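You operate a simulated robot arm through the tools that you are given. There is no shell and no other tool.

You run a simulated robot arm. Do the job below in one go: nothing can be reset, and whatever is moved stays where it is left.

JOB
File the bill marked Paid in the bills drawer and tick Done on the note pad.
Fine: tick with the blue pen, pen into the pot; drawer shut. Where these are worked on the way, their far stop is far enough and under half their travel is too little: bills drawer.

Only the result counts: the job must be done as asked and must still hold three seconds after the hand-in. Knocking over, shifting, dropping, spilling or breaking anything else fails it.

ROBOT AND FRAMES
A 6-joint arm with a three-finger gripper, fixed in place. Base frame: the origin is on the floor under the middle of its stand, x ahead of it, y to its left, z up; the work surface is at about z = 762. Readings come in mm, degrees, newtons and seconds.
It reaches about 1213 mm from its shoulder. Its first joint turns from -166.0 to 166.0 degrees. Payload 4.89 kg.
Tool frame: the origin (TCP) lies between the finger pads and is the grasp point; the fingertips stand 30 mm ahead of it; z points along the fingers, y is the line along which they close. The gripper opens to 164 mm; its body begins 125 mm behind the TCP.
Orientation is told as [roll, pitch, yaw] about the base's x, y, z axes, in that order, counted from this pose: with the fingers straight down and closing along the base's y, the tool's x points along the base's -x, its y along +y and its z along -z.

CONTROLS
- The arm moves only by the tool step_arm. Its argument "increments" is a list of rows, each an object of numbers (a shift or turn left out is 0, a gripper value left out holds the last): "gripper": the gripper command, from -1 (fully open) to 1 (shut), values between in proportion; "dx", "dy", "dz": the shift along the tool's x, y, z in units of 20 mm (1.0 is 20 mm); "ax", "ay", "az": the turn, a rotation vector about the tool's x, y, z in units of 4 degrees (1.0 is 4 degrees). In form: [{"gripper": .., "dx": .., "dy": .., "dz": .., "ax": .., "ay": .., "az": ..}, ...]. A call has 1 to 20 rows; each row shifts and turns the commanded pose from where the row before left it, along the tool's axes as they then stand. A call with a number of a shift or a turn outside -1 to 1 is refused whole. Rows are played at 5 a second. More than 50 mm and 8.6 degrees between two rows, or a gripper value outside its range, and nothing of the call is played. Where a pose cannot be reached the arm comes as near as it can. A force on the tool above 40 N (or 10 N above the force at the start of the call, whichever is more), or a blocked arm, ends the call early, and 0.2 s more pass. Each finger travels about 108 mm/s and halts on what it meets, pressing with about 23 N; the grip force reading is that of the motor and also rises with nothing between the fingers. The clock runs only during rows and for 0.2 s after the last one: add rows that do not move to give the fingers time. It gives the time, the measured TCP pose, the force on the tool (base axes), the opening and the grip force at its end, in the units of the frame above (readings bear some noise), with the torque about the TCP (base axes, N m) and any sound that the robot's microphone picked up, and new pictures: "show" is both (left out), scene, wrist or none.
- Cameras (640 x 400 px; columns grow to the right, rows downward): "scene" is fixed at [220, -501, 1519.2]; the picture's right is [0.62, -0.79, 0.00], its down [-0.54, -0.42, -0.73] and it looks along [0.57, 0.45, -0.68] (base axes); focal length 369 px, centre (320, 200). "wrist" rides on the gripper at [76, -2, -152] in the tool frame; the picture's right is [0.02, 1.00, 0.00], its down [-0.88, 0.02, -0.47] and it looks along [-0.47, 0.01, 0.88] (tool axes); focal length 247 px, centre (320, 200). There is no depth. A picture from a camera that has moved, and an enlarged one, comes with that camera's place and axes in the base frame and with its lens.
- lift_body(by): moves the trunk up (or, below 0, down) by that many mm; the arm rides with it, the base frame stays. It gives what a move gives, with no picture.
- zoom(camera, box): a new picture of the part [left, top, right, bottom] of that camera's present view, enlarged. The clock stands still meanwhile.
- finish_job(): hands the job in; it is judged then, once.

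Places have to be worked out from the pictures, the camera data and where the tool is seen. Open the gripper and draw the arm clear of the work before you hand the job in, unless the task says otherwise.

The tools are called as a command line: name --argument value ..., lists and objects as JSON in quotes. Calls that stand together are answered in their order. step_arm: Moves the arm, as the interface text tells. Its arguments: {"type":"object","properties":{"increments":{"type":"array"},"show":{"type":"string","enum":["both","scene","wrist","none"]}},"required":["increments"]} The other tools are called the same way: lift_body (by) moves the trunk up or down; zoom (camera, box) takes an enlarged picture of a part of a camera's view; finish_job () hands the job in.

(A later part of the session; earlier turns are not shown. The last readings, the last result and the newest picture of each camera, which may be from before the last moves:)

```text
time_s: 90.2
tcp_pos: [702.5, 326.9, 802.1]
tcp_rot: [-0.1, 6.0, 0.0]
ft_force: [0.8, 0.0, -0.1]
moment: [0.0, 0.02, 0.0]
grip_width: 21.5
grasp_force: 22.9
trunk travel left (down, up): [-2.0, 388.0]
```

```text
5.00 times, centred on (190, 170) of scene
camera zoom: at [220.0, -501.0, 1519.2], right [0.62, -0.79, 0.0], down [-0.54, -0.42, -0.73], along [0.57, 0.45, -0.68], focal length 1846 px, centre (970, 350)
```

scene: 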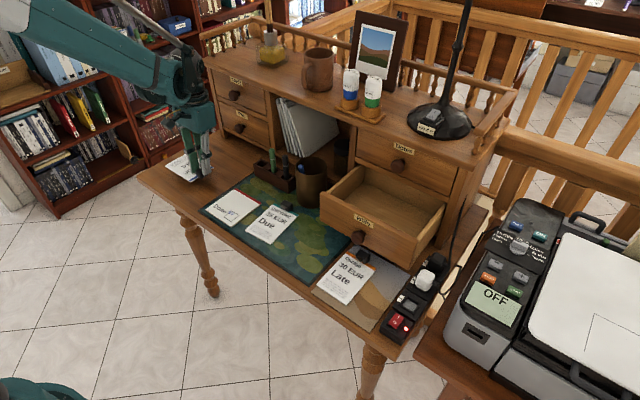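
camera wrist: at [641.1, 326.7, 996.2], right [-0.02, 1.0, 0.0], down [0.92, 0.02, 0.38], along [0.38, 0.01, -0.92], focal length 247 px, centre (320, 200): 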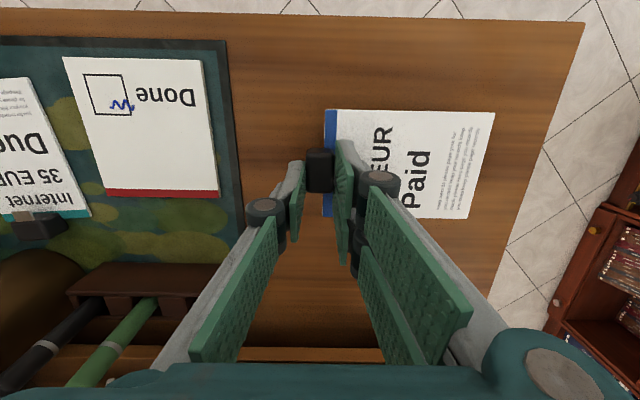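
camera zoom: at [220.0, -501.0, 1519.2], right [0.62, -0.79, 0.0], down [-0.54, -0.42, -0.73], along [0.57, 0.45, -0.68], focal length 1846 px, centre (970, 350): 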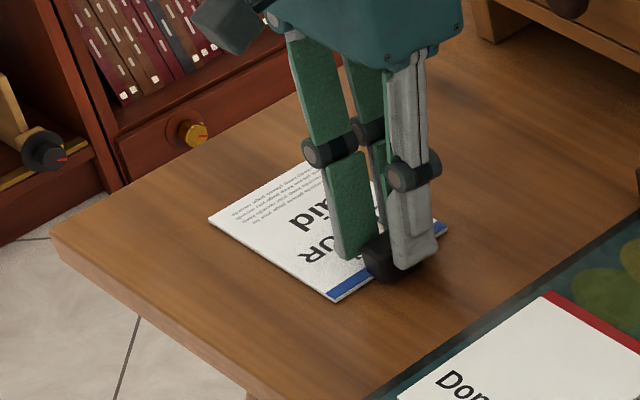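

No contact force yet at z = 802; I'll creep down 2.5 mm and then release.

step_arm --increments '[{"dx": -0.005, "dz": 0.05}, {"dx": -0.005, "dz": 0.05}, {"dx": -0.003, "dz": 0.025}, {"dx": 0}]' --show "none"

step_arm --increments '[{"gripper": 0.5}, {"dx": 0}, {"dx": 0}, {"dx": 0}]' --show "both"

zoom --camera "scene" --box '[140, 130, 240, 210]'

```text
time_s: 91.2
tcp_pos: [701.8, 327.1, 800.1]
tcp_rot: [-0.1, 5.8, 0.0]
ft_force: [2.9, -0.5, 24.9]
moment: [0.0, 0.17, -0.01]
grip_width: 21.1
grasp_force: 22.5
trunk travel left (down, up): [-2.0, 388.0]
```

```text
time_s: 92.2
tcp_pos: [702.5, 328.3, 799.9]
tcp_rot: [-0.1, 5.9, -0.1]
ft_force: [0.1, -0.5, -0.3]
moment: [-0.01, 0.0, -0.02]
grip_width: 40.8
grasp_force: 0.1
trunk travel left (down, up): [-2.0, 388.0]
camera wrist: at [641.1, 326.7, 961.3], right [-0.02, 1.0, 0.0], down [0.92, 0.02, 0.38], along [0.38, 0.01, -0.92], focal length 247 px, centre (320, 200)
```

scene: 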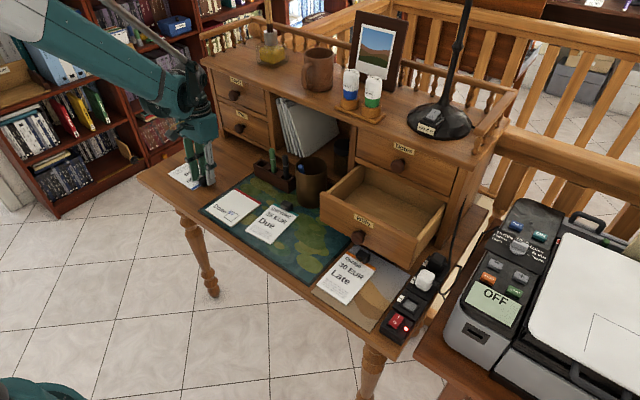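
wrist: 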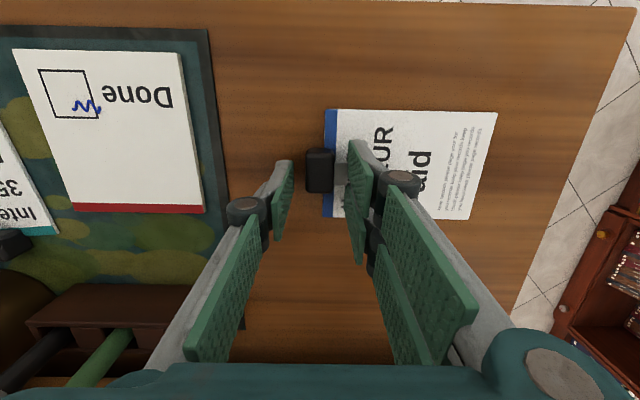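

```text
5.00 times, centred on (190, 170) of scene
camera zoom: at [220.0, -501.0, 1519.2], right [0.62, -0.79, 0.0], down [-0.54, -0.42, -0.73], along [0.57, 0.45, -0.68], focal length 1846 px, centre (970, 350)
```

zoom: 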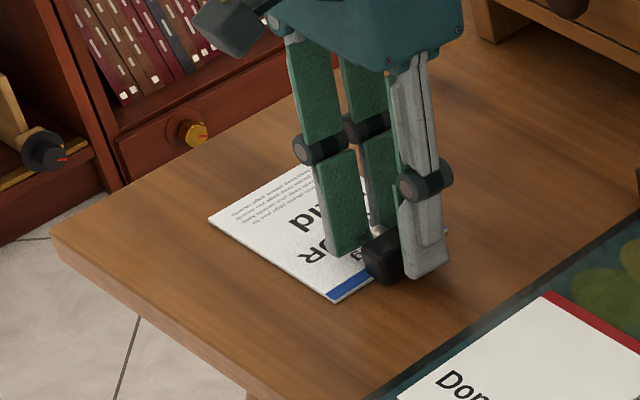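

The bill lies flat on the bare desk at about x = 692, clip at y ≈ 328. I'll rise 50 mm, lean the tool back to 14° (body toward me), and check the position over the clip before regrasping.

step_arm --increments '[{"dx": 0.1045, "dz": -0.9945}, {"dx": 0.1045, "dz": -0.9945}, {"dx": 0.052, "dz": -0.497}, {"ay": -1}, {"ay": -1}, {"ay": -1}, {"ay": -1}, {"ay": -1}, {"dx": 0}]' --show "both"

zoom --camera "wrist" --box '[220, 60, 420, 210]'

zoom --camera "scene" --box '[140, 110, 240, 210]'

```text
time_s: 94.2
tcp_pos: [702.8, 328.8, 849.1]
tcp_rot: [-0.1, -14.2, 0.0]
ft_force: [-0.1, -0.7, -1.0]
moment: [0.02, 0.04, 0.0]
grip_width: 40.9
grasp_force: 0.0
trunk travel left (down, up): [-2.0, 388.0]
camera wrist: at [590.6, 326.7, 980.4], right [-0.02, 1.0, -0.01], down [0.74, 0.02, 0.67], along [0.67, 0.01, -0.74], focal length 247 px, centre (320, 200)
```

scene: 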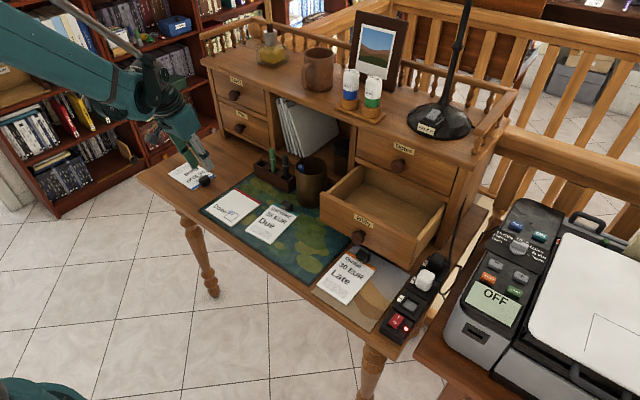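
wrist: 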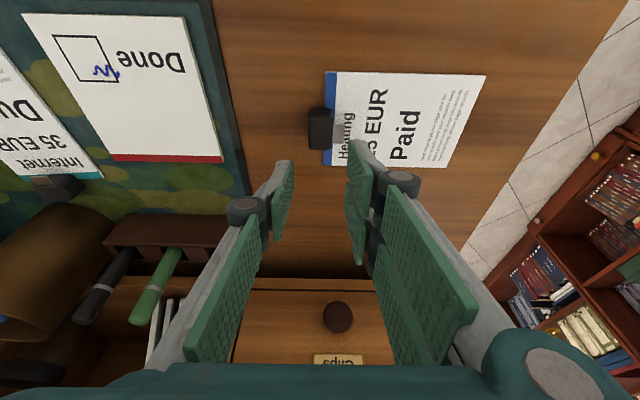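

```text
2.67 times, centred on (320, 135) of wrist
camera zoom: at [590.6, 326.7, 980.4], right [-0.02, 1.0, -0.01], down [0.74, 0.02, 0.67], along [0.67, 0.01, -0.74], focal length 659 px, centre (320, 373)
```

zoom: 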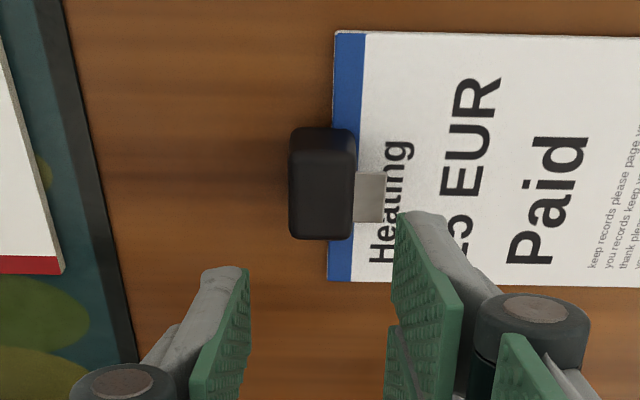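

```text
4.00 times, centred on (190, 160) of scene
camera zoom: at [220.0, -501.0, 1519.2], right [0.62, -0.79, 0.0], down [-0.54, -0.42, -0.73], along [0.57, 0.45, -0.68], focal length 1477 px, centre (840, 360)
```

zoom: 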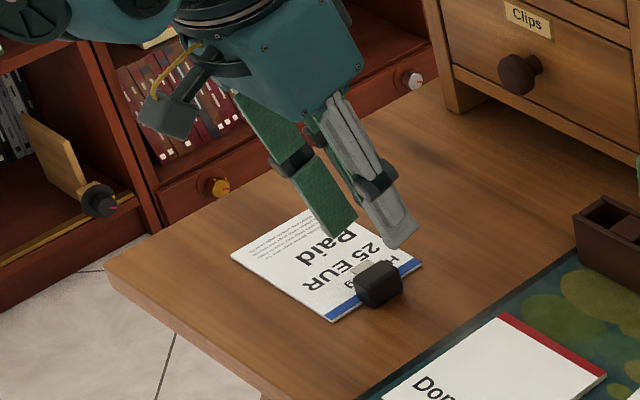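

The clip is clear to see at about (690, 328). I'll move 16 mm toward me, then straight down 45 mm so the pads straddle it front and back.

step_arm --increments '[{"dx": 0.766, "dz": -0.194, "dy": -0.04}, {"dx": 0.184, "dz": 0.727}, {"dx": 0.184, "dz": 0.727}, {"dx": 0.15, "dz": 0.6}, {"dx": 0.03, "dz": 0.12}, {"dx": 0}]' --show "both"

zoom --camera "wrist" --box '[220, 90, 420, 240]'

zoom --camera "scene" --box '[150, 120, 230, 200]'

```text
time_s: 95.6
tcp_pos: [686.9, 328.2, 805.3]
tcp_rot: [-0.1, -14.0, 0.0]
ft_force: [0.1, 0.0, -0.3]
moment: [-0.01, -0.01, -0.01]
grip_width: 41.1
grasp_force: 0.1
trunk travel left (down, up): [-2.0, 388.0]
camera wrist: at [574.4, 326.0, 935.6], right [-0.02, 1.0, -0.01], down [0.74, 0.02, 0.67], along [0.67, 0.01, -0.74], focal length 247 px, centre (320, 200)
```

scene: 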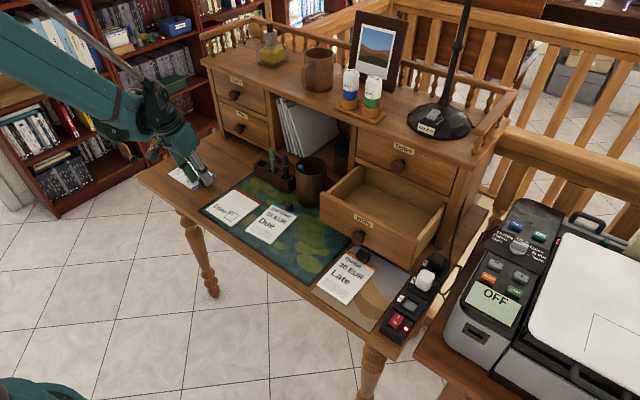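
wrist: 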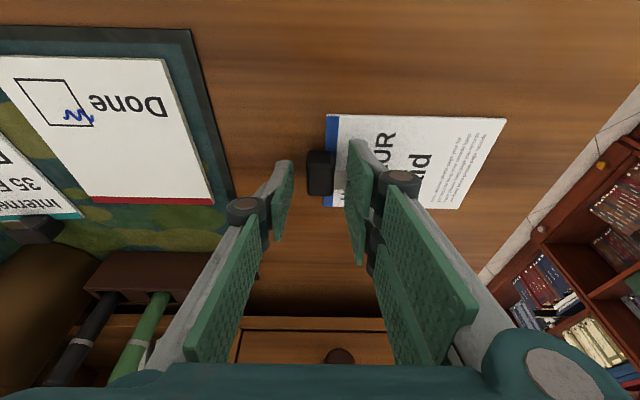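

```text
2.67 times, centred on (320, 165) of wrist
camera zoom: at [574.4, 326.0, 935.6], right [-0.02, 1.0, -0.01], down [0.74, 0.02, 0.67], along [0.67, 0.01, -0.74], focal length 659 px, centre (320, 293)
```

zoom: 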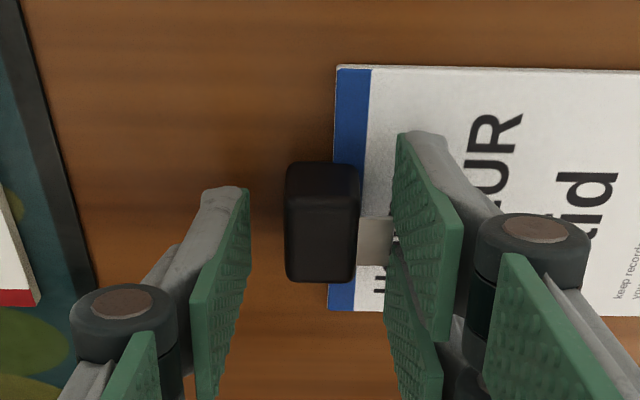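

```text
5.00 times, centred on (190, 160) of scene
camera zoom: at [220.0, -501.0, 1519.2], right [0.62, -0.79, 0.0], down [-0.54, -0.42, -0.73], along [0.57, 0.45, -0.68], focal length 1846 px, centre (970, 400)
```

zoom: 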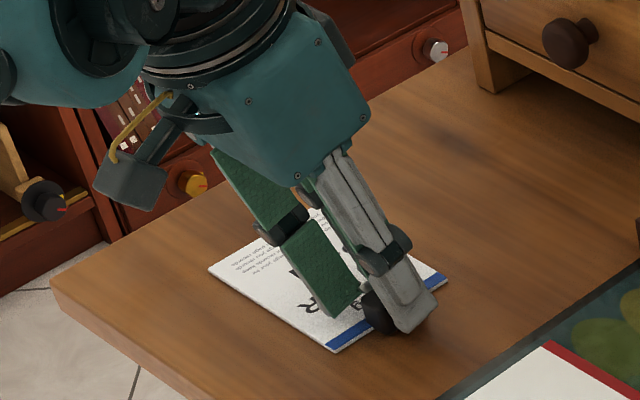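

The clip is centred between thumb and fingers. I'll close on it.

step_arm --increments '[{"gripper": 0.6}, {"gripper": 0.7}, {"gripper": 0.8}, {"gripper": 1.0}, {"dx": 0}, {"dx": 0}]' --show "none"

step_arm --increments '[{"dx": -0.121, "dz": -0.485}, {"dx": -0.242, "dz": -0.97}, {"dx": 0}]' --show "both"

zoom --camera "wrist" --box '[220, 60, 520, 240]'

zoom --camera "scene" --box '[150, 120, 230, 200]'

```text
time_s: 97.0
tcp_pos: [685.8, 328.1, 804.7]
tcp_rot: [-0.1, -14.1, 0.1]
ft_force: [0.7, 1.1, 0.7]
moment: [0.02, 0.04, 0.0]
grip_width: 21.5
grasp_force: 22.9
trunk travel left (down, up): [-2.0, 388.0]
```

```text
time_s: 97.8
tcp_pos: [685.8, 327.4, 835.8]
tcp_rot: [0.0, -14.1, 0.0]
ft_force: [0.5, 0.3, -0.4]
moment: [-0.03, 0.03, -0.02]
grip_width: 21.4
grasp_force: 22.9
trunk travel left (down, up): [-2.0, 388.0]
camera wrist: at [574.8, 325.9, 966.6], right [-0.02, 1.0, -0.01], down [0.74, 0.02, 0.67], along [0.67, 0.01, -0.74], focal length 247 px, centre (320, 200)
```

scene: 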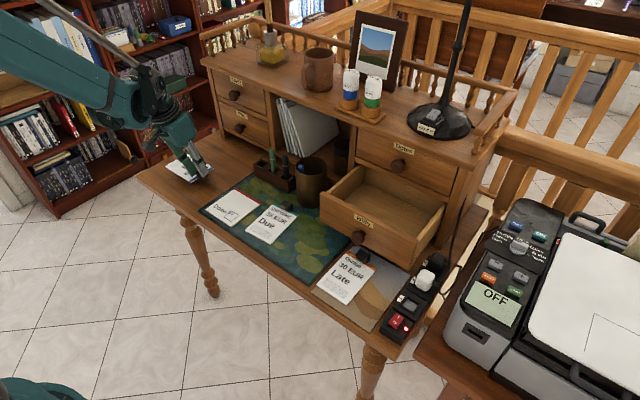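
wrist: 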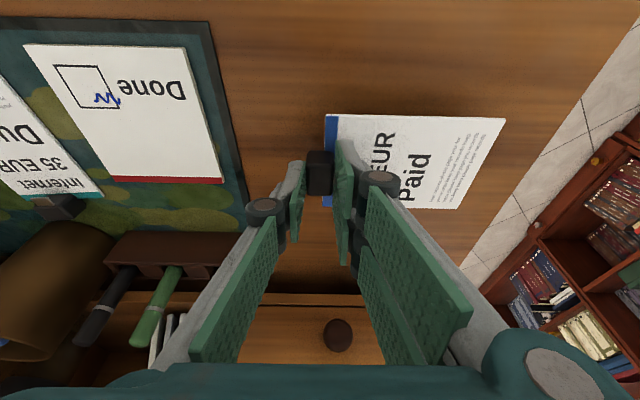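

```text
2.13 times, centred on (370, 150) of wrist
camera zoom: at [574.8, 325.9, 966.6], right [-0.02, 1.0, -0.01], down [0.74, 0.02, 0.67], along [0.67, 0.01, -0.74], focal length 527 px, centre (213, 307)
```

zoom: 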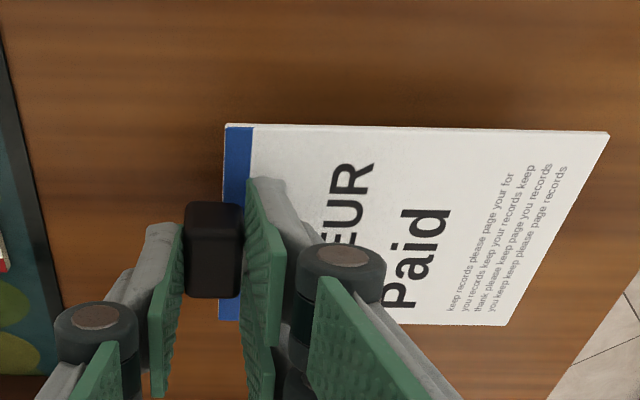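

```text
5.00 times, centred on (190, 160) of scene
camera zoom: at [220.0, -501.0, 1519.2], right [0.62, -0.79, 0.0], down [-0.54, -0.42, -0.73], along [0.57, 0.45, -0.68], focal length 1846 px, centre (970, 400)
```

zoom: 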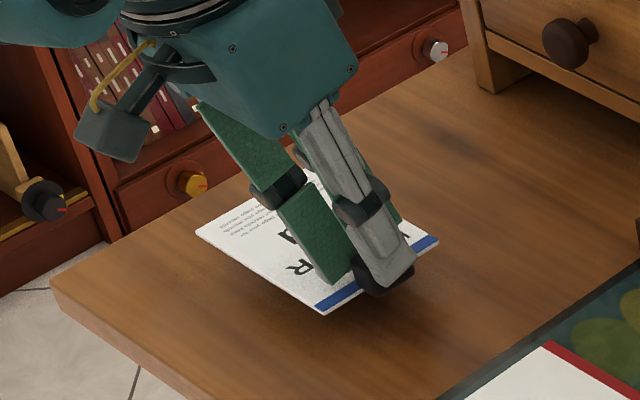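

Lifted cleanly: the card is level, extending to +y from the clip. I'll raise to z ≈ 973 (card just above drawer-front height) and carry it right along x ≈ 686.

step_arm --increments '[{"dx": -0.242, "dz": -0.97}, {"dx": -0.242, "dz": -0.97}, {"dx": -0.242, "dz": -0.97}, {"dx": -0.242, "dz": -0.97}, {"dx": -0.242, "dz": -0.97}, {"dx": -0.242, "dz": -0.97}, {"dx": -0.208, "dz": -0.834}, {"dy": -0.9}, {"dy": -0.9}, {"dy": -0.9}, {"dy": -0.9}, {"dy": -0.9}, {"dy": -0.9}, {"dy": -0.9}, {"dy": -0.9}, {"dy": -0.9}, {"dy": -0.9}, {"dy": -0.9}, {"dx": 0}]' --show "none"

step_arm --increments '[{"dy": -0.9}, {"dy": -0.9}, {"dy": -0.9}, {"dy": -0.9}, {"dy": -0.9}, {"dy": -0.9}, {"dy": -0.9}, {"dy": -0.9}, {"dy": -0.9}, {"dy": -0.9}, {"dy": -0.9}, {"dy": -0.9}, {"dy": -0.9}, {"dy": -0.9}, {"dy": -0.9}, {"dy": -0.9}, {"dy": -0.9}, {"dy": -0.9}, {"dy": -0.9}, {"dx": 0}]' --show "both"

zoom --camera "scene" --box '[270, 110, 450, 290]'

```text
time_s: 101.8
tcp_pos: [685.4, 130.4, 970.2]
tcp_rot: [-0.1, -14.2, 0.0]
ft_force: [0.1, 0.5, -0.8]
moment: [-0.09, 0.06, 0.0]
grip_width: 21.5
grasp_force: 23.2
trunk travel left (down, up): [-2.0, 388.0]
```

```text
time_s: 106.0
tcp_pos: [685.1, -212.8, 973.0]
tcp_rot: [0.0, -14.1, 0.0]
ft_force: [0.3, 0.9, -0.8]
moment: [-0.06, -0.01, 0.01]
grip_width: 21.7
grasp_force: 23.0
trunk travel left (down, up): [-2.0, 388.0]
camera wrist: at [573.1, -213.9, 1103.7], right [-0.02, 1.0, -0.01], down [0.74, 0.02, 0.67], along [0.67, 0.01, -0.74], focal length 247 px, centre (320, 200)
```

scene: 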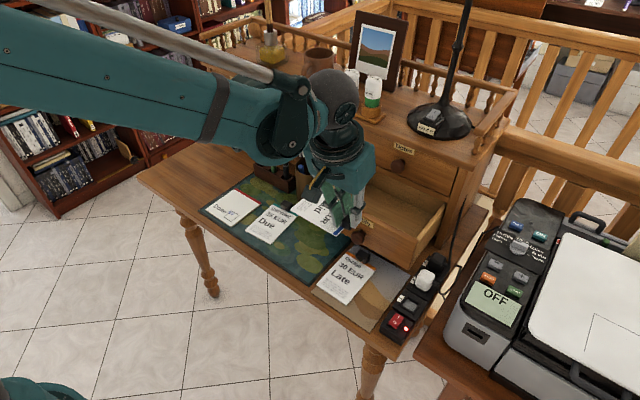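
wrist: 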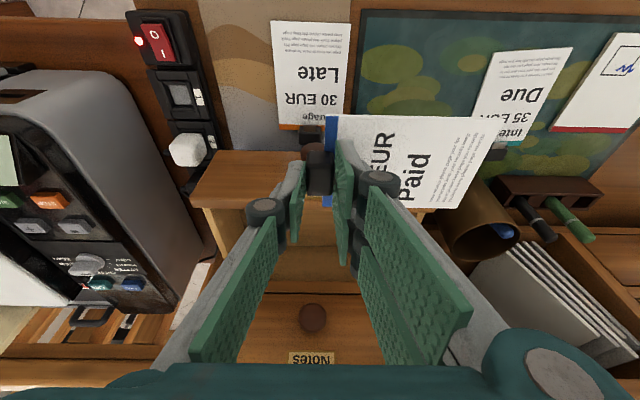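

```text
2.22 times, centred on (360, 200) of scene
camera zoom: at [220.0, -501.0, 1519.2], right [0.62, -0.79, 0.0], down [-0.54, -0.42, -0.73], along [0.57, 0.45, -0.68], focal length 821 px, centre (231, 200)
```

zoom: 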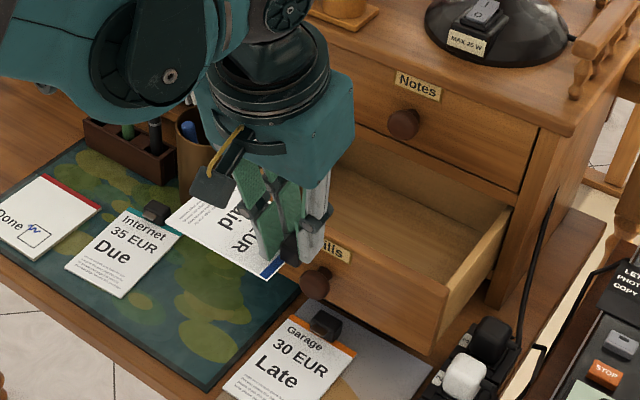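

I'm at y = -213 with the drawer ahead. I'll move 49 mm further right, up 17 mm, then forward 120 mm so the card is over the drawer but short of the Notes knob.

step_arm --increments '[{"dy": -0.82, "dx": -0.07, "dz": -0.275}, {"dy": -0.82, "dx": -0.07, "dz": -0.275}, {"dy": -0.82, "dx": -0.07, "dz": -0.275}, {"dx": -0.97, "dz": 0.242}, {"dx": -0.97, "dz": 0.242}, {"dx": -0.97, "dz": 0.242}, {"dx": -0.97, "dz": 0.242}, {"dx": -0.97, "dz": 0.242}, {"dx": -0.97, "dz": 0.242}, {"dx": 0}]' --show "both"

zoom --camera "scene" --box '[290, 100, 460, 270]'

zoom --camera "wrist" --box '[140, 60, 540, 310]'

```text
time_s: 108.2
tcp_pos: [806.5, -260.5, 990.5]
tcp_rot: [-0.1, -14.0, 0.1]
ft_force: [0.8, -0.7, -0.8]
moment: [-0.02, 0.02, 0.0]
grip_width: 21.5
grasp_force: 22.9
trunk travel left (down, up): [-2.0, 388.0]
camera wrist: at [694.7, -262.6, 1121.8], right [-0.02, 1.0, -0.01], down [0.74, 0.02, 0.67], along [0.67, 0.01, -0.74], focal length 247 px, centre (320, 200)
```

scene: 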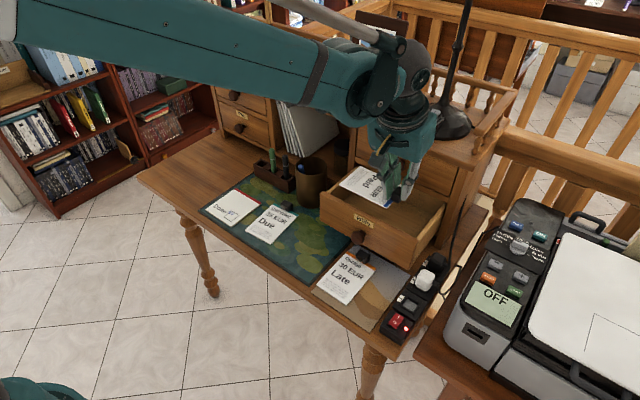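
wrist: 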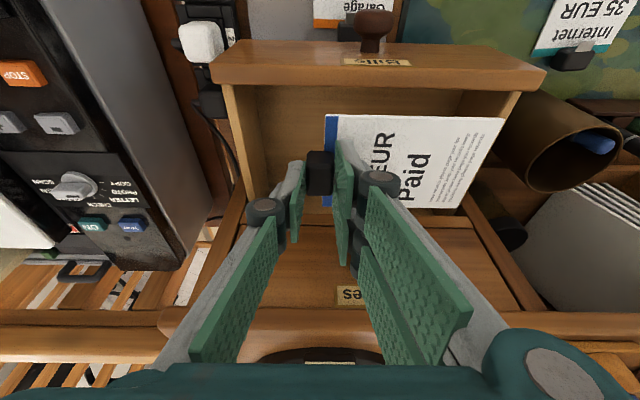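

```text
2.35 times, centred on (375, 185) of scene
camera zoom: at [220.0, -501.0, 1519.2], right [0.62, -0.79, 0.0], down [-0.54, -0.42, -0.73], along [0.57, 0.45, -0.68], focal length 869 px, centre (191, 235)
```

zoom: 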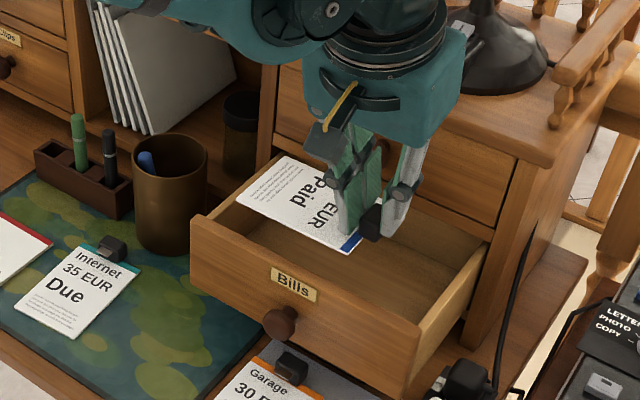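

```text
1.60 times, centred on (340, 185) of wrist
camera zoom: at [694.7, -262.6, 1121.8], right [-0.02, 1.0, -0.01], down [0.74, 0.02, 0.67], along [0.67, 0.01, -0.74], focal length 395 px, centre (288, 224)
```

zoom: 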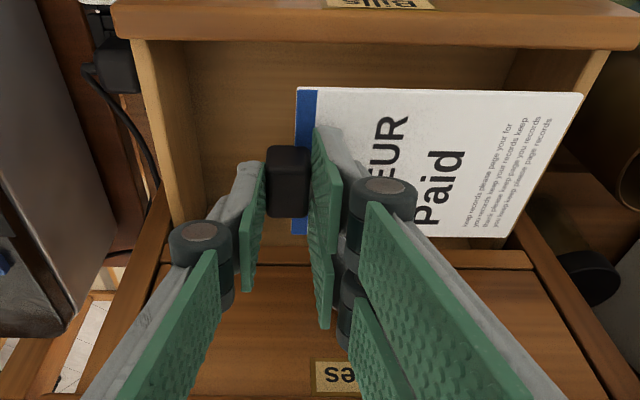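

The card hangs over the open drawer: near edge x ≈ 768 (panel inner face ≈ 760), end y ≈ -130, all inside. I'll lower 60 mm, shift 12 mm forward, then lower 45 mm more.

step_arm --increments '[{"dx": 0.242, "dz": 0.97}, {"dx": 0.242, "dz": 0.97}, {"dx": 0.242, "dz": 0.97}, {"dx": -0.582, "dz": 0.145}, {"dx": 0.242, "dz": 0.97}, {"dx": 0.242, "dz": 0.97}, {"dx": 0}]' --show "both"

zoom --camera "scene" --box '[290, 100, 460, 270]'

zoom --camera "wrist" --box '[140, 30, 540, 280]'

```text
time_s: 109.8
tcp_pos: [818.9, -261.3, 889.6]
tcp_rot: [-0.1, -14.0, -0.1]
ft_force: [-0.1, 0.3, -0.7]
moment: [-0.05, -0.02, 0.0]
grip_width: 21.4
grasp_force: 22.9
trunk travel left (down, up): [-2.0, 388.0]
camera wrist: at [707.6, -263.1, 1020.6], right [-0.02, 1.0, -0.01], down [0.74, 0.02, 0.67], along [0.67, 0.01, -0.74], focal length 247 px, centre (320, 200)
```

scene: 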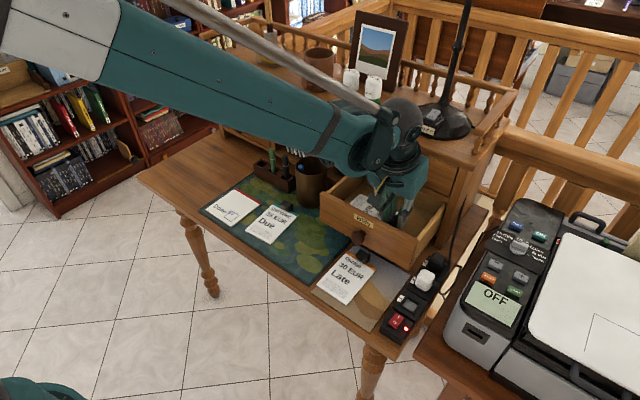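
wrist: 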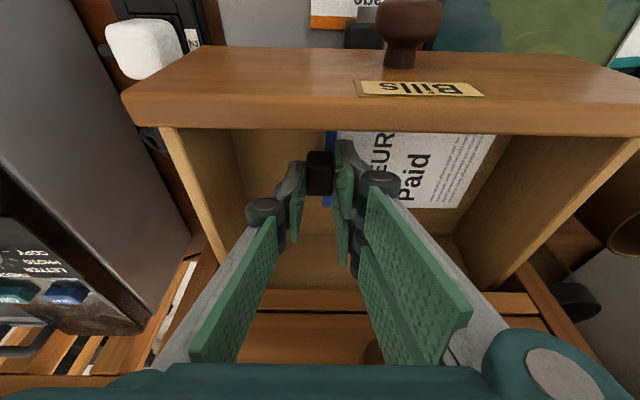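

```text
2.35 times, centred on (375, 185) of scene
camera zoom: at [220.0, -501.0, 1519.2], right [0.62, -0.79, 0.0], down [-0.54, -0.42, -0.73], along [0.57, 0.45, -0.68], focal length 869 px, centre (191, 235)
```

zoom: 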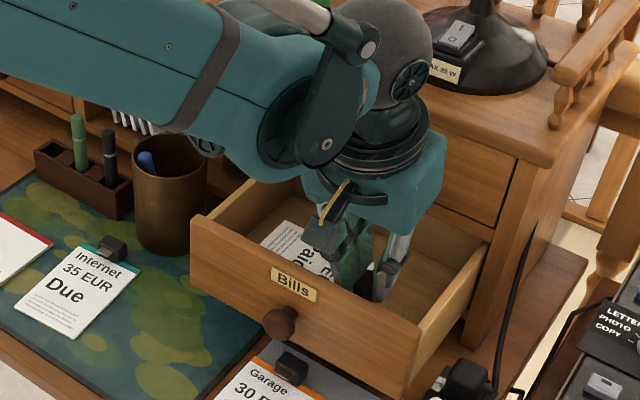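

```text
1.60 times, centred on (340, 155) of wrist
camera zoom: at [707.6, -263.1, 1020.6], right [-0.02, 1.0, -0.01], down [0.74, 0.02, 0.67], along [0.67, 0.01, -0.74], focal length 395 px, centre (288, 272)
```

zoom: 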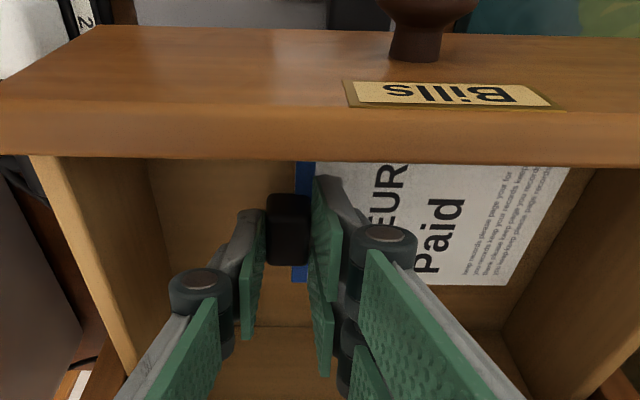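

The card is inside the drawer, about 847 high. I'll keep lowering in small steps until I feel the floor.

step_arm --increments '[{"dx": 0.0605, "dz": 0.2425}, {"dx": 0.0605, "dz": 0.2425}, {"dx": 0.024, "dz": 0.097}, {"dx": 0.024, "dz": 0.097}, {"dx": 0}]' --show "wrist"

```text
time_s: 111.0
tcp_pos: [817.4, -263.2, 876.5]
tcp_rot: [-0.2, -14.0, 0.0]
ft_force: [-0.3, 0.0, -1.4]
moment: [0.0, -0.02, -0.01]
grip_width: 21.5
grasp_force: 22.7
trunk travel left (down, up): [-2.0, 388.0]
camera wrist: at [706.0, -263.9, 1007.8], right [-0.02, 1.0, -0.01], down [0.74, 0.02, 0.67], along [0.67, 0.01, -0.74], focal length 247 px, centre (320, 200)
```

wrist: 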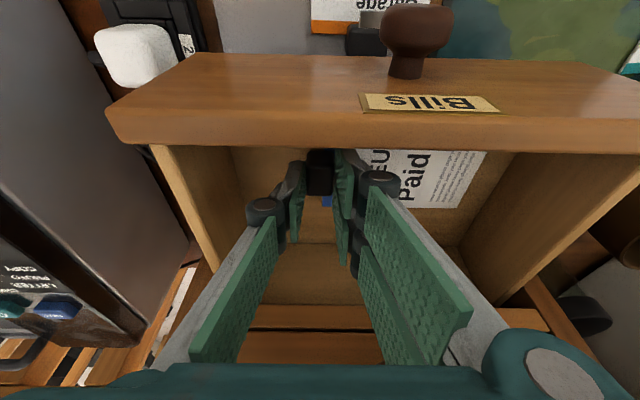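

No contact yet at card height ≈ 834. I'll continue down in 2 mm steps.

step_arm --increments '[{"dx": 0.024, "dz": 0.097}, {"dx": 0.024, "dz": 0.097}, {"dx": 0.024, "dz": 0.097}, {"dx": 0}]' --show "none"

```text
time_s: 112.0
tcp_pos: [816.4, -262.0, 869.6]
tcp_rot: [-0.1, -14.2, 0.0]
ft_force: [-0.4, 0.4, -0.3]
moment: [0.05, -0.05, -0.02]
grip_width: 21.5
grasp_force: 23.0
trunk travel left (down, up): [-2.0, 388.0]
```

Still free at ≈ 827; a few more millimetres.

step_arm --increments '[{"dx": 0.018, "dz": 0.073}, {"dx": 0.018, "dz": 0.073}, {"dx": 0}]' --show "none"

```text
time_s: 112.8
tcp_pos: [817.7, -262.2, 868.8]
tcp_rot: [-0.2, -14.3, 0.0]
ft_force: [4.4, -2.8, 23.8]
moment: [-0.07, -0.29, -0.04]
grip_width: 21.7
grasp_force: 22.5
trunk travel left (down, up): [-2.0, 388.0]
```

The floor is felt (24 N). I'll open the fingers just enough to free the clip and look.

step_arm --increments '[{"gripper": 0.55}, {"dx": 0}, {"dx": 0}]' --show "both"

zoom --camera "wrist" --box '[140, 80, 540, 330]'

```text
time_s: 113.6
tcp_pos: [817.3, -260.4, 866.8]
tcp_rot: [-0.1, -14.1, -0.1]
ft_force: [-0.3, 0.5, 0.1]
moment: [-0.01, -0.01, 0.0]
grip_width: 37.0
grasp_force: 0.1
trunk travel left (down, up): [-2.0, 388.0]
camera wrist: at [705.7, -263.5, 998.5], right [-0.02, 1.0, -0.01], down [0.74, 0.02, 0.67], along [0.67, 0.01, -0.74], focal length 247 px, centre (320, 200)
```

scene: 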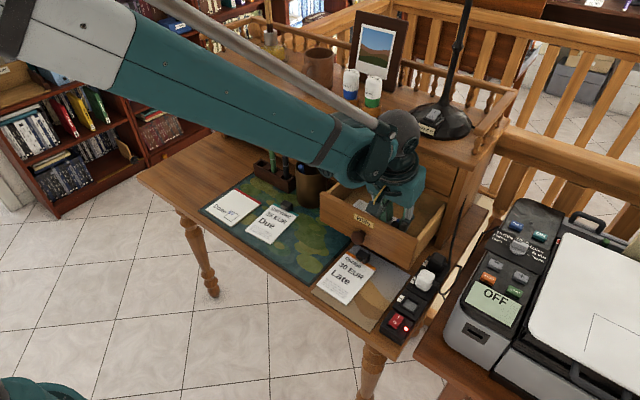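
wrist: 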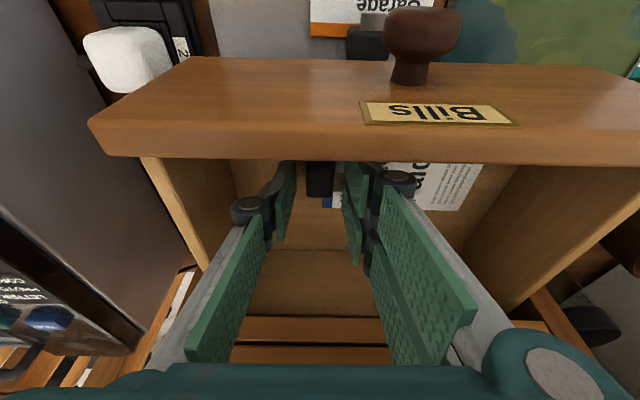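

```text
1.60 times, centred on (340, 205) of wrist
camera zoom: at [705.7, -263.5, 998.5], right [-0.02, 1.0, -0.01], down [0.74, 0.02, 0.67], along [0.67, 0.01, -0.74], focal length 395 px, centre (288, 192)
```

zoom: 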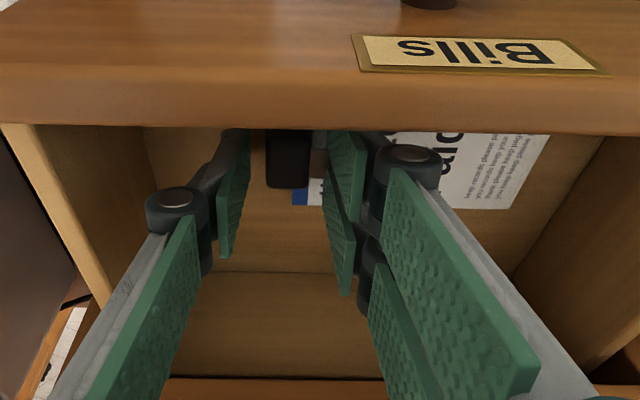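

The clip is free with gaps on both sides and the bill rests on the drawer floor. I'll rise straight up 130 mm, then back away toward me.

step_arm --increments '[{"dx": -0.121, "dz": -0.485}, {"dx": -0.242, "dz": -0.97}, {"dx": -0.242, "dz": -0.97}, {"dx": -0.242, "dz": -0.97}, {"dx": -0.242, "dz": -0.97}, {"dx": -0.242, "dz": -0.97}, {"dx": -0.242, "dz": -0.97}, {"dx": 0}]' --show "both"

zoom --camera "wrist" --box '[140, 30, 540, 280]'

zoom --camera "scene" --box '[290, 100, 460, 270]'

```text
time_s: 115.4
tcp_pos: [816.2, -261.7, 997.2]
tcp_rot: [0.0, -14.0, 0.1]
ft_force: [0.3, -1.0, 0.2]
moment: [0.02, 0.0, 0.0]
grip_width: 37.0
grasp_force: 0.0
trunk travel left (down, up): [-2.0, 388.0]
camera wrist: at [705.0, -263.3, 1128.1], right [-0.02, 1.0, -0.01], down [0.74, 0.02, 0.67], along [0.67, 0.01, -0.74], focal length 247 px, centre (320, 200)
```

scene: 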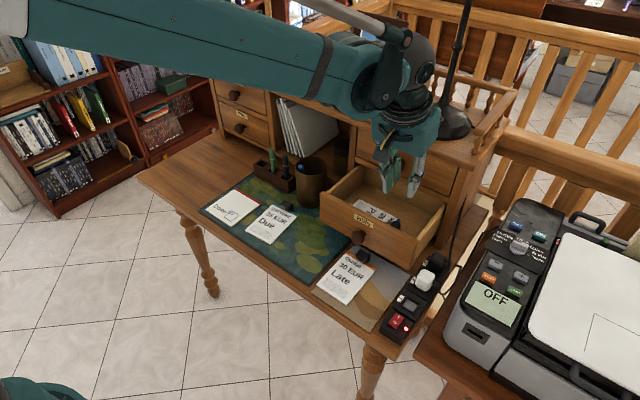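
wrist: 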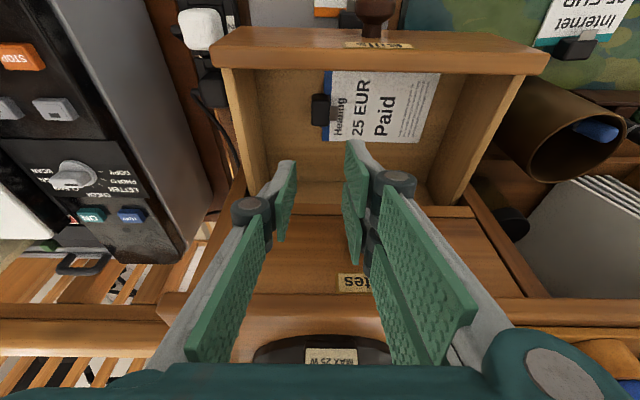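

```text
1.60 times, centred on (340, 155) of wrist
camera zoom: at [705.0, -263.3, 1128.1], right [-0.02, 1.0, -0.01], down [0.74, 0.02, 0.67], along [0.67, 0.01, -0.74], focal length 395 px, centre (288, 272)
```

zoom: 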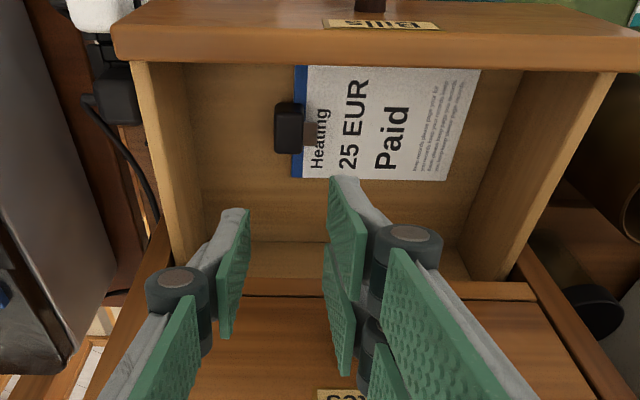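

```text
2.35 times, centred on (375, 185) of scene
camera zoom: at [220.0, -501.0, 1519.2], right [0.62, -0.79, 0.0], down [-0.54, -0.42, -0.73], along [0.57, 0.45, -0.68], focal length 869 px, centre (191, 235)
```

zoom: 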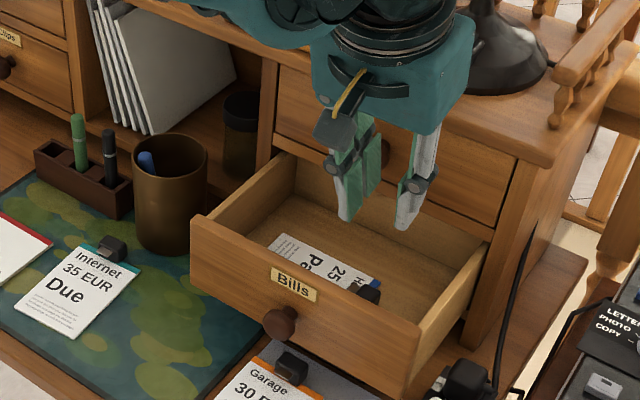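

The Paid bill lies flat inside the drawer. Now I'll back off toward me and to the knob's line, then tilt the tool to 45° to push the drawer shut.

step_arm --increments '[{"dx": 0.97, "dz": -0.242}, {"dx": 0.97, "dz": -0.242}, {"dx": 0.97, "dz": -0.242}, {"dx": 0.97, "dz": -0.242}, {"dx": 0.97, "dz": -0.242, "dy": 0.55}, {"dx": 0.97, "dz": -0.242, "dy": 0.55}, {"dx": 0.97, "dz": -0.242, "dy": 0.55}, {"dx": 0.97, "dz": -0.242, "dy": 0.58, "gripper": 0.2}, {"ay": -1}, {"ay": -1}, {"ay": -1}, {"ay": -1}, {"ay": -1}, {"ay": -1}, {"ay": -1}, {"ay": -0.75}, {"dx": 0}]' --show "both"

```text
time_s: 119.0
tcp_pos: [657.3, -216.8, 995.1]
tcp_rot: [-0.1, -45.1, 0.0]
ft_force: [-0.7, 0.0, 0.6]
moment: [0.02, 0.02, -0.04]
grip_width: 65.4
grasp_force: 0.2
trunk travel left (down, up): [-2.0, 388.0]
camera wrist: at [494.6, -218.5, 1051.5], right [-0.01, 1.0, -0.02], down [0.29, 0.02, 0.96], along [0.96, 0.01, -0.29], focal length 247 px, centre (320, 200)
```

scene: 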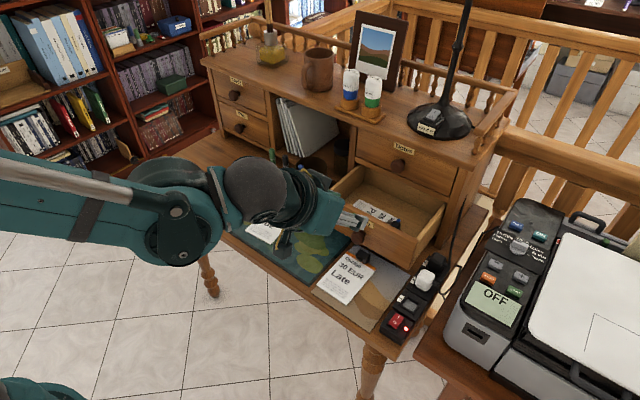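
wrist: 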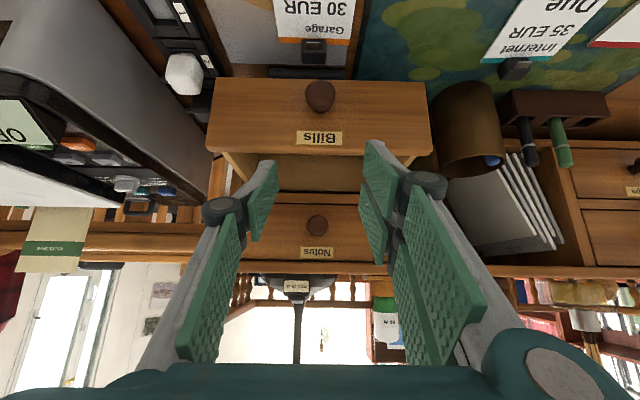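

From here I'll descend to knob height just in front of the knob, fingers open 65 mm so they straddle it and their tips can push the drawer front.

step_arm --increments '[{"dx": 0.651, "dz": 0.651}, {"dx": 0.651, "dz": 0.651}, {"dx": 0.651, "dz": 0.651}, {"dx": 0.651, "dz": 0.651}, {"dx": 0.651, "dz": 0.651}, {"dx": 0.651, "dz": 0.651}, {"dx": 0.651, "dz": 0.651}, {"dx": 0}]' --show "both"

```text
time_s: 120.8
tcp_pos: [658.0, -215.7, 869.3]
tcp_rot: [-0.1, -45.1, 0.0]
ft_force: [1.2, -0.3, -0.2]
moment: [-0.03, -0.01, -0.02]
grip_width: 65.6
grasp_force: 0.0
trunk travel left (down, up): [-2.0, 388.0]
camera wrist: at [495.5, -218.2, 924.1], right [-0.01, 1.0, -0.02], down [0.29, 0.02, 0.96], along [0.96, 0.01, -0.29], focal length 247 px, centre (320, 200)
```

scene: 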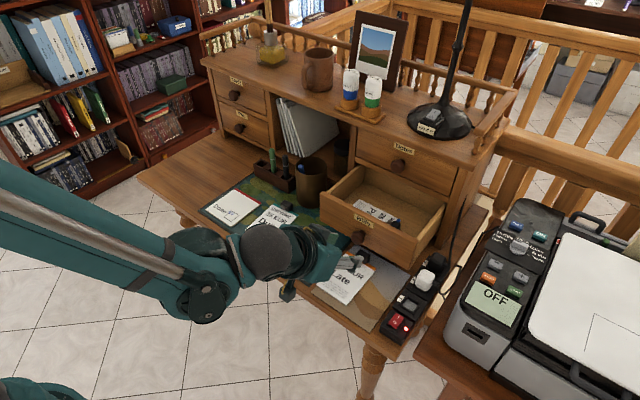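
wrist: 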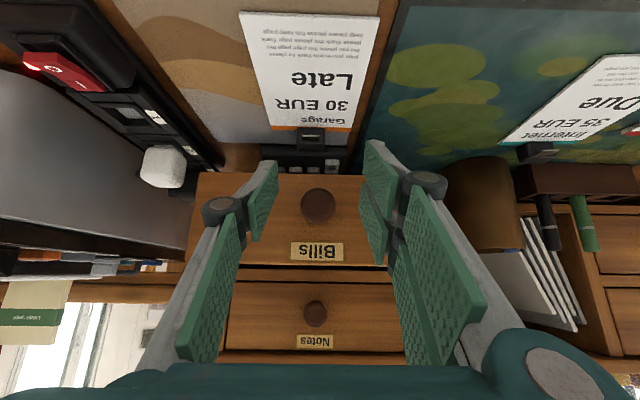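

The knob is centred between the open fingers. I'll push forward 100 mm and check the force and drawer.

step_arm --increments '[{"dx": -0.53, "dz": 0.53}, {"dx": -0.53, "dz": 0.53}, {"dx": -0.4, "dz": 0.4}, {"dx": -0.4, "dz": 0.4}, {"dx": -0.4, "dz": 0.4}, {"dx": -0.4, "dz": 0.4}, {"dx": -0.4, "dz": 0.4}, {"dx": -0.4, "dz": 0.4}]' --show "both"

```text
time_s: 122.6
tcp_pos: [757.1, -218.2, 868.7]
tcp_rot: [-0.1, -45.1, 0.1]
ft_force: [0.5, 0.4, 0.2]
moment: [0.03, 0.02, 0.0]
grip_width: 65.5
grasp_force: 0.1
trunk travel left (down, up): [-2.0, 388.0]
camera wrist: at [593.2, -219.1, 923.6], right [-0.01, 1.0, -0.02], down [0.29, 0.02, 0.96], along [0.96, 0.01, -0.29], focal length 247 px, centre (320, 200)
```

scene: 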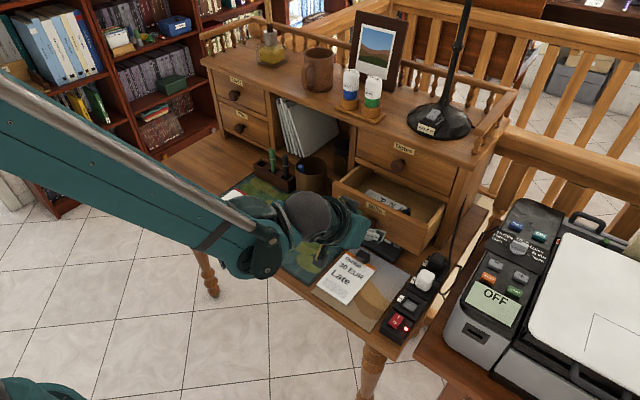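
wrist: 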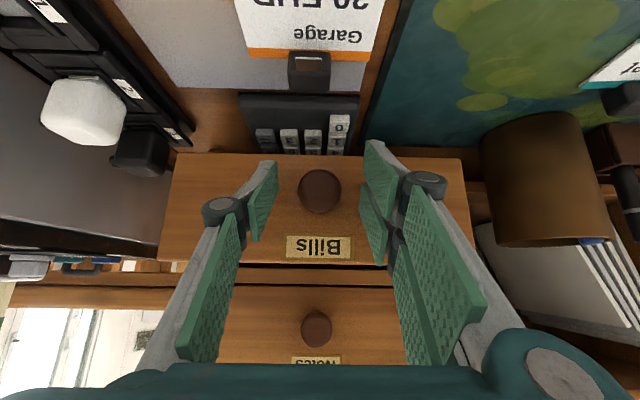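

The drawer is sliding in freely. I'll keep pushing, slower toward the end, until it meets its stop.

step_arm --increments '[{"dx": -0.4, "dz": 0.4}, {"dx": -0.4, "dz": 0.4}, {"dx": -0.4, "dz": 0.4}, {"dx": -0.4, "dz": 0.4}, {"dx": -0.4, "dz": 0.4}, {"dx": -0.4, "dz": 0.4}, {"dx": -0.4, "dz": 0.4}, {"dx": -0.2, "dz": 0.2}, {"dx": 0}]' --show "both"

zoom --camera "scene" --box '[320, 120, 470, 270]'

```text
time_s: 124.6
tcp_pos: [841.0, -216.7, 868.7]
tcp_rot: [0.0, -45.0, 0.0]
ft_force: [-0.3, -0.2, 1.3]
moment: [-0.01, -0.01, -0.01]
grip_width: 65.6
grasp_force: 0.0
trunk travel left (down, up): [-2.0, 388.0]
camera wrist: at [678.4, -219.0, 923.6], right [-0.01, 1.0, -0.02], down [0.29, 0.02, 0.96], along [0.96, 0.01, -0.29], focal length 247 px, centre (320, 200)
```

scene: 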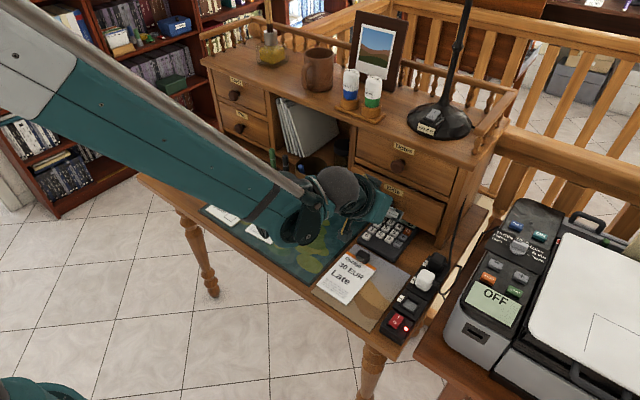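
wrist: 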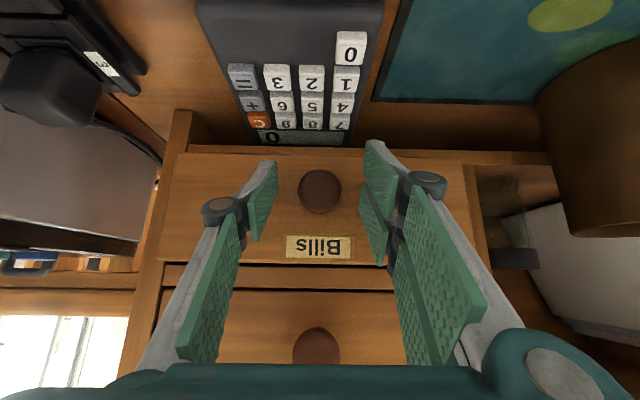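

```text
2.67 times, centred on (395, 195) of scene
camera zoom: at [220.0, -501.0, 1519.2], right [0.62, -0.79, 0.0], down [-0.54, -0.42, -0.73], along [0.57, 0.45, -0.68], focal length 985 px, centre (120, 213)
```

zoom: 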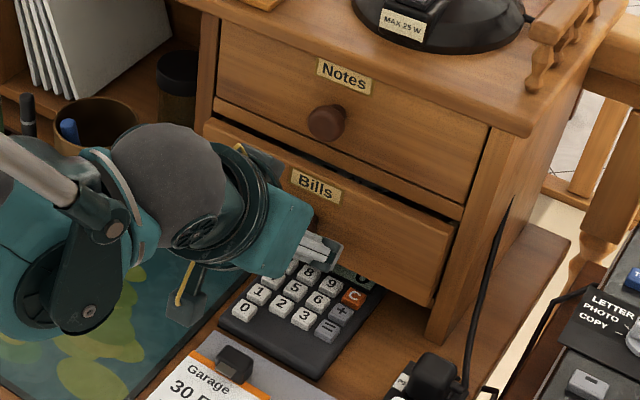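

Only about a centimetre remains. I'll push in 4 mm steps until the force rises.

step_arm --increments '[{"dx": -0.141, "dz": 0.141}, {"dx": -0.141, "dz": 0.141}, {"dx": -0.141, "dz": 0.141}, {"dx": -0.106, "dz": 0.106}, {"dx": -0.106, "dz": 0.106}, {"dx": 0}]' --show "none"

zoom --camera "scene" --box '[320, 120, 470, 270]'

```text
time_s: 126.0
tcp_pos: [858.2, -217.6, 868.8]
tcp_rot: [-0.1, -45.1, 0.1]
ft_force: [-1.3, 0.2, -0.3]
moment: [0.02, -0.03, 0.03]
grip_width: 65.7
grasp_force: 0.1
trunk travel left (down, up): [-2.0, 388.0]
```

```text
2.67 times, centred on (395, 195) of scene
camera zoom: at [220.0, -501.0, 1519.2], right [0.62, -0.79, 0.0], down [-0.54, -0.42, -0.73], along [0.57, 0.45, -0.68], focal length 985 px, centre (120, 213)
```

zoom: 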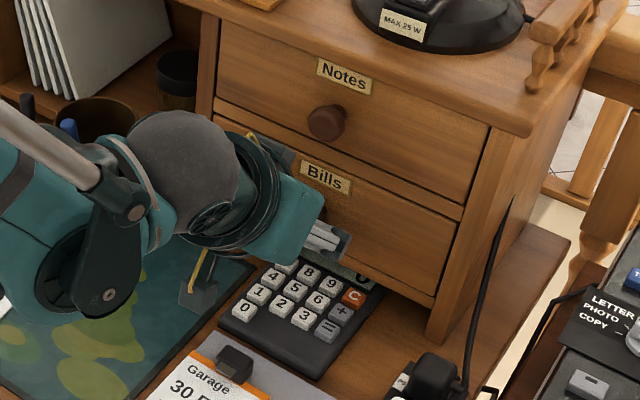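

The drawer front looks almost flush, with only about 1 N so far. A few more 2 mm steps.

step_arm --increments '[{"dx": -0.07, "dz": 0.07}, {"dx": -0.07, "dz": 0.07}, {"dx": 0}]' --show "none"

zoom --camera "scene" --box '[360, 150, 460, 250]'

```text
time_s: 126.9
tcp_pos: [859.9, -216.7, 868.0]
tcp_rot: [-0.2, -44.9, 0.0]
ft_force: [-12.5, 0.7, 1.9]
moment: [0.14, -0.14, 0.45]
grip_width: 66.8
grasp_force: 1.5
trunk travel left (down, up): [-2.0, 388.0]
stopped in row 3: the force on the tool passed its limit at 41 N (the readings are from after the stop); the commanded pose is now the measured one
```

```text
4.00 times, centred on (410, 200) of scene
camera zoom: at [220.0, -501.0, 1519.2], right [0.62, -0.79, 0.0], down [-0.54, -0.42, -0.73], along [0.57, 0.45, -0.68], focal length 1477 px, centre (-40, 200)
```

zoom: 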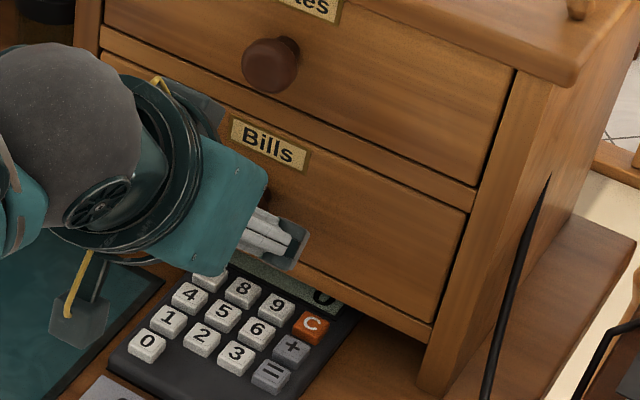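

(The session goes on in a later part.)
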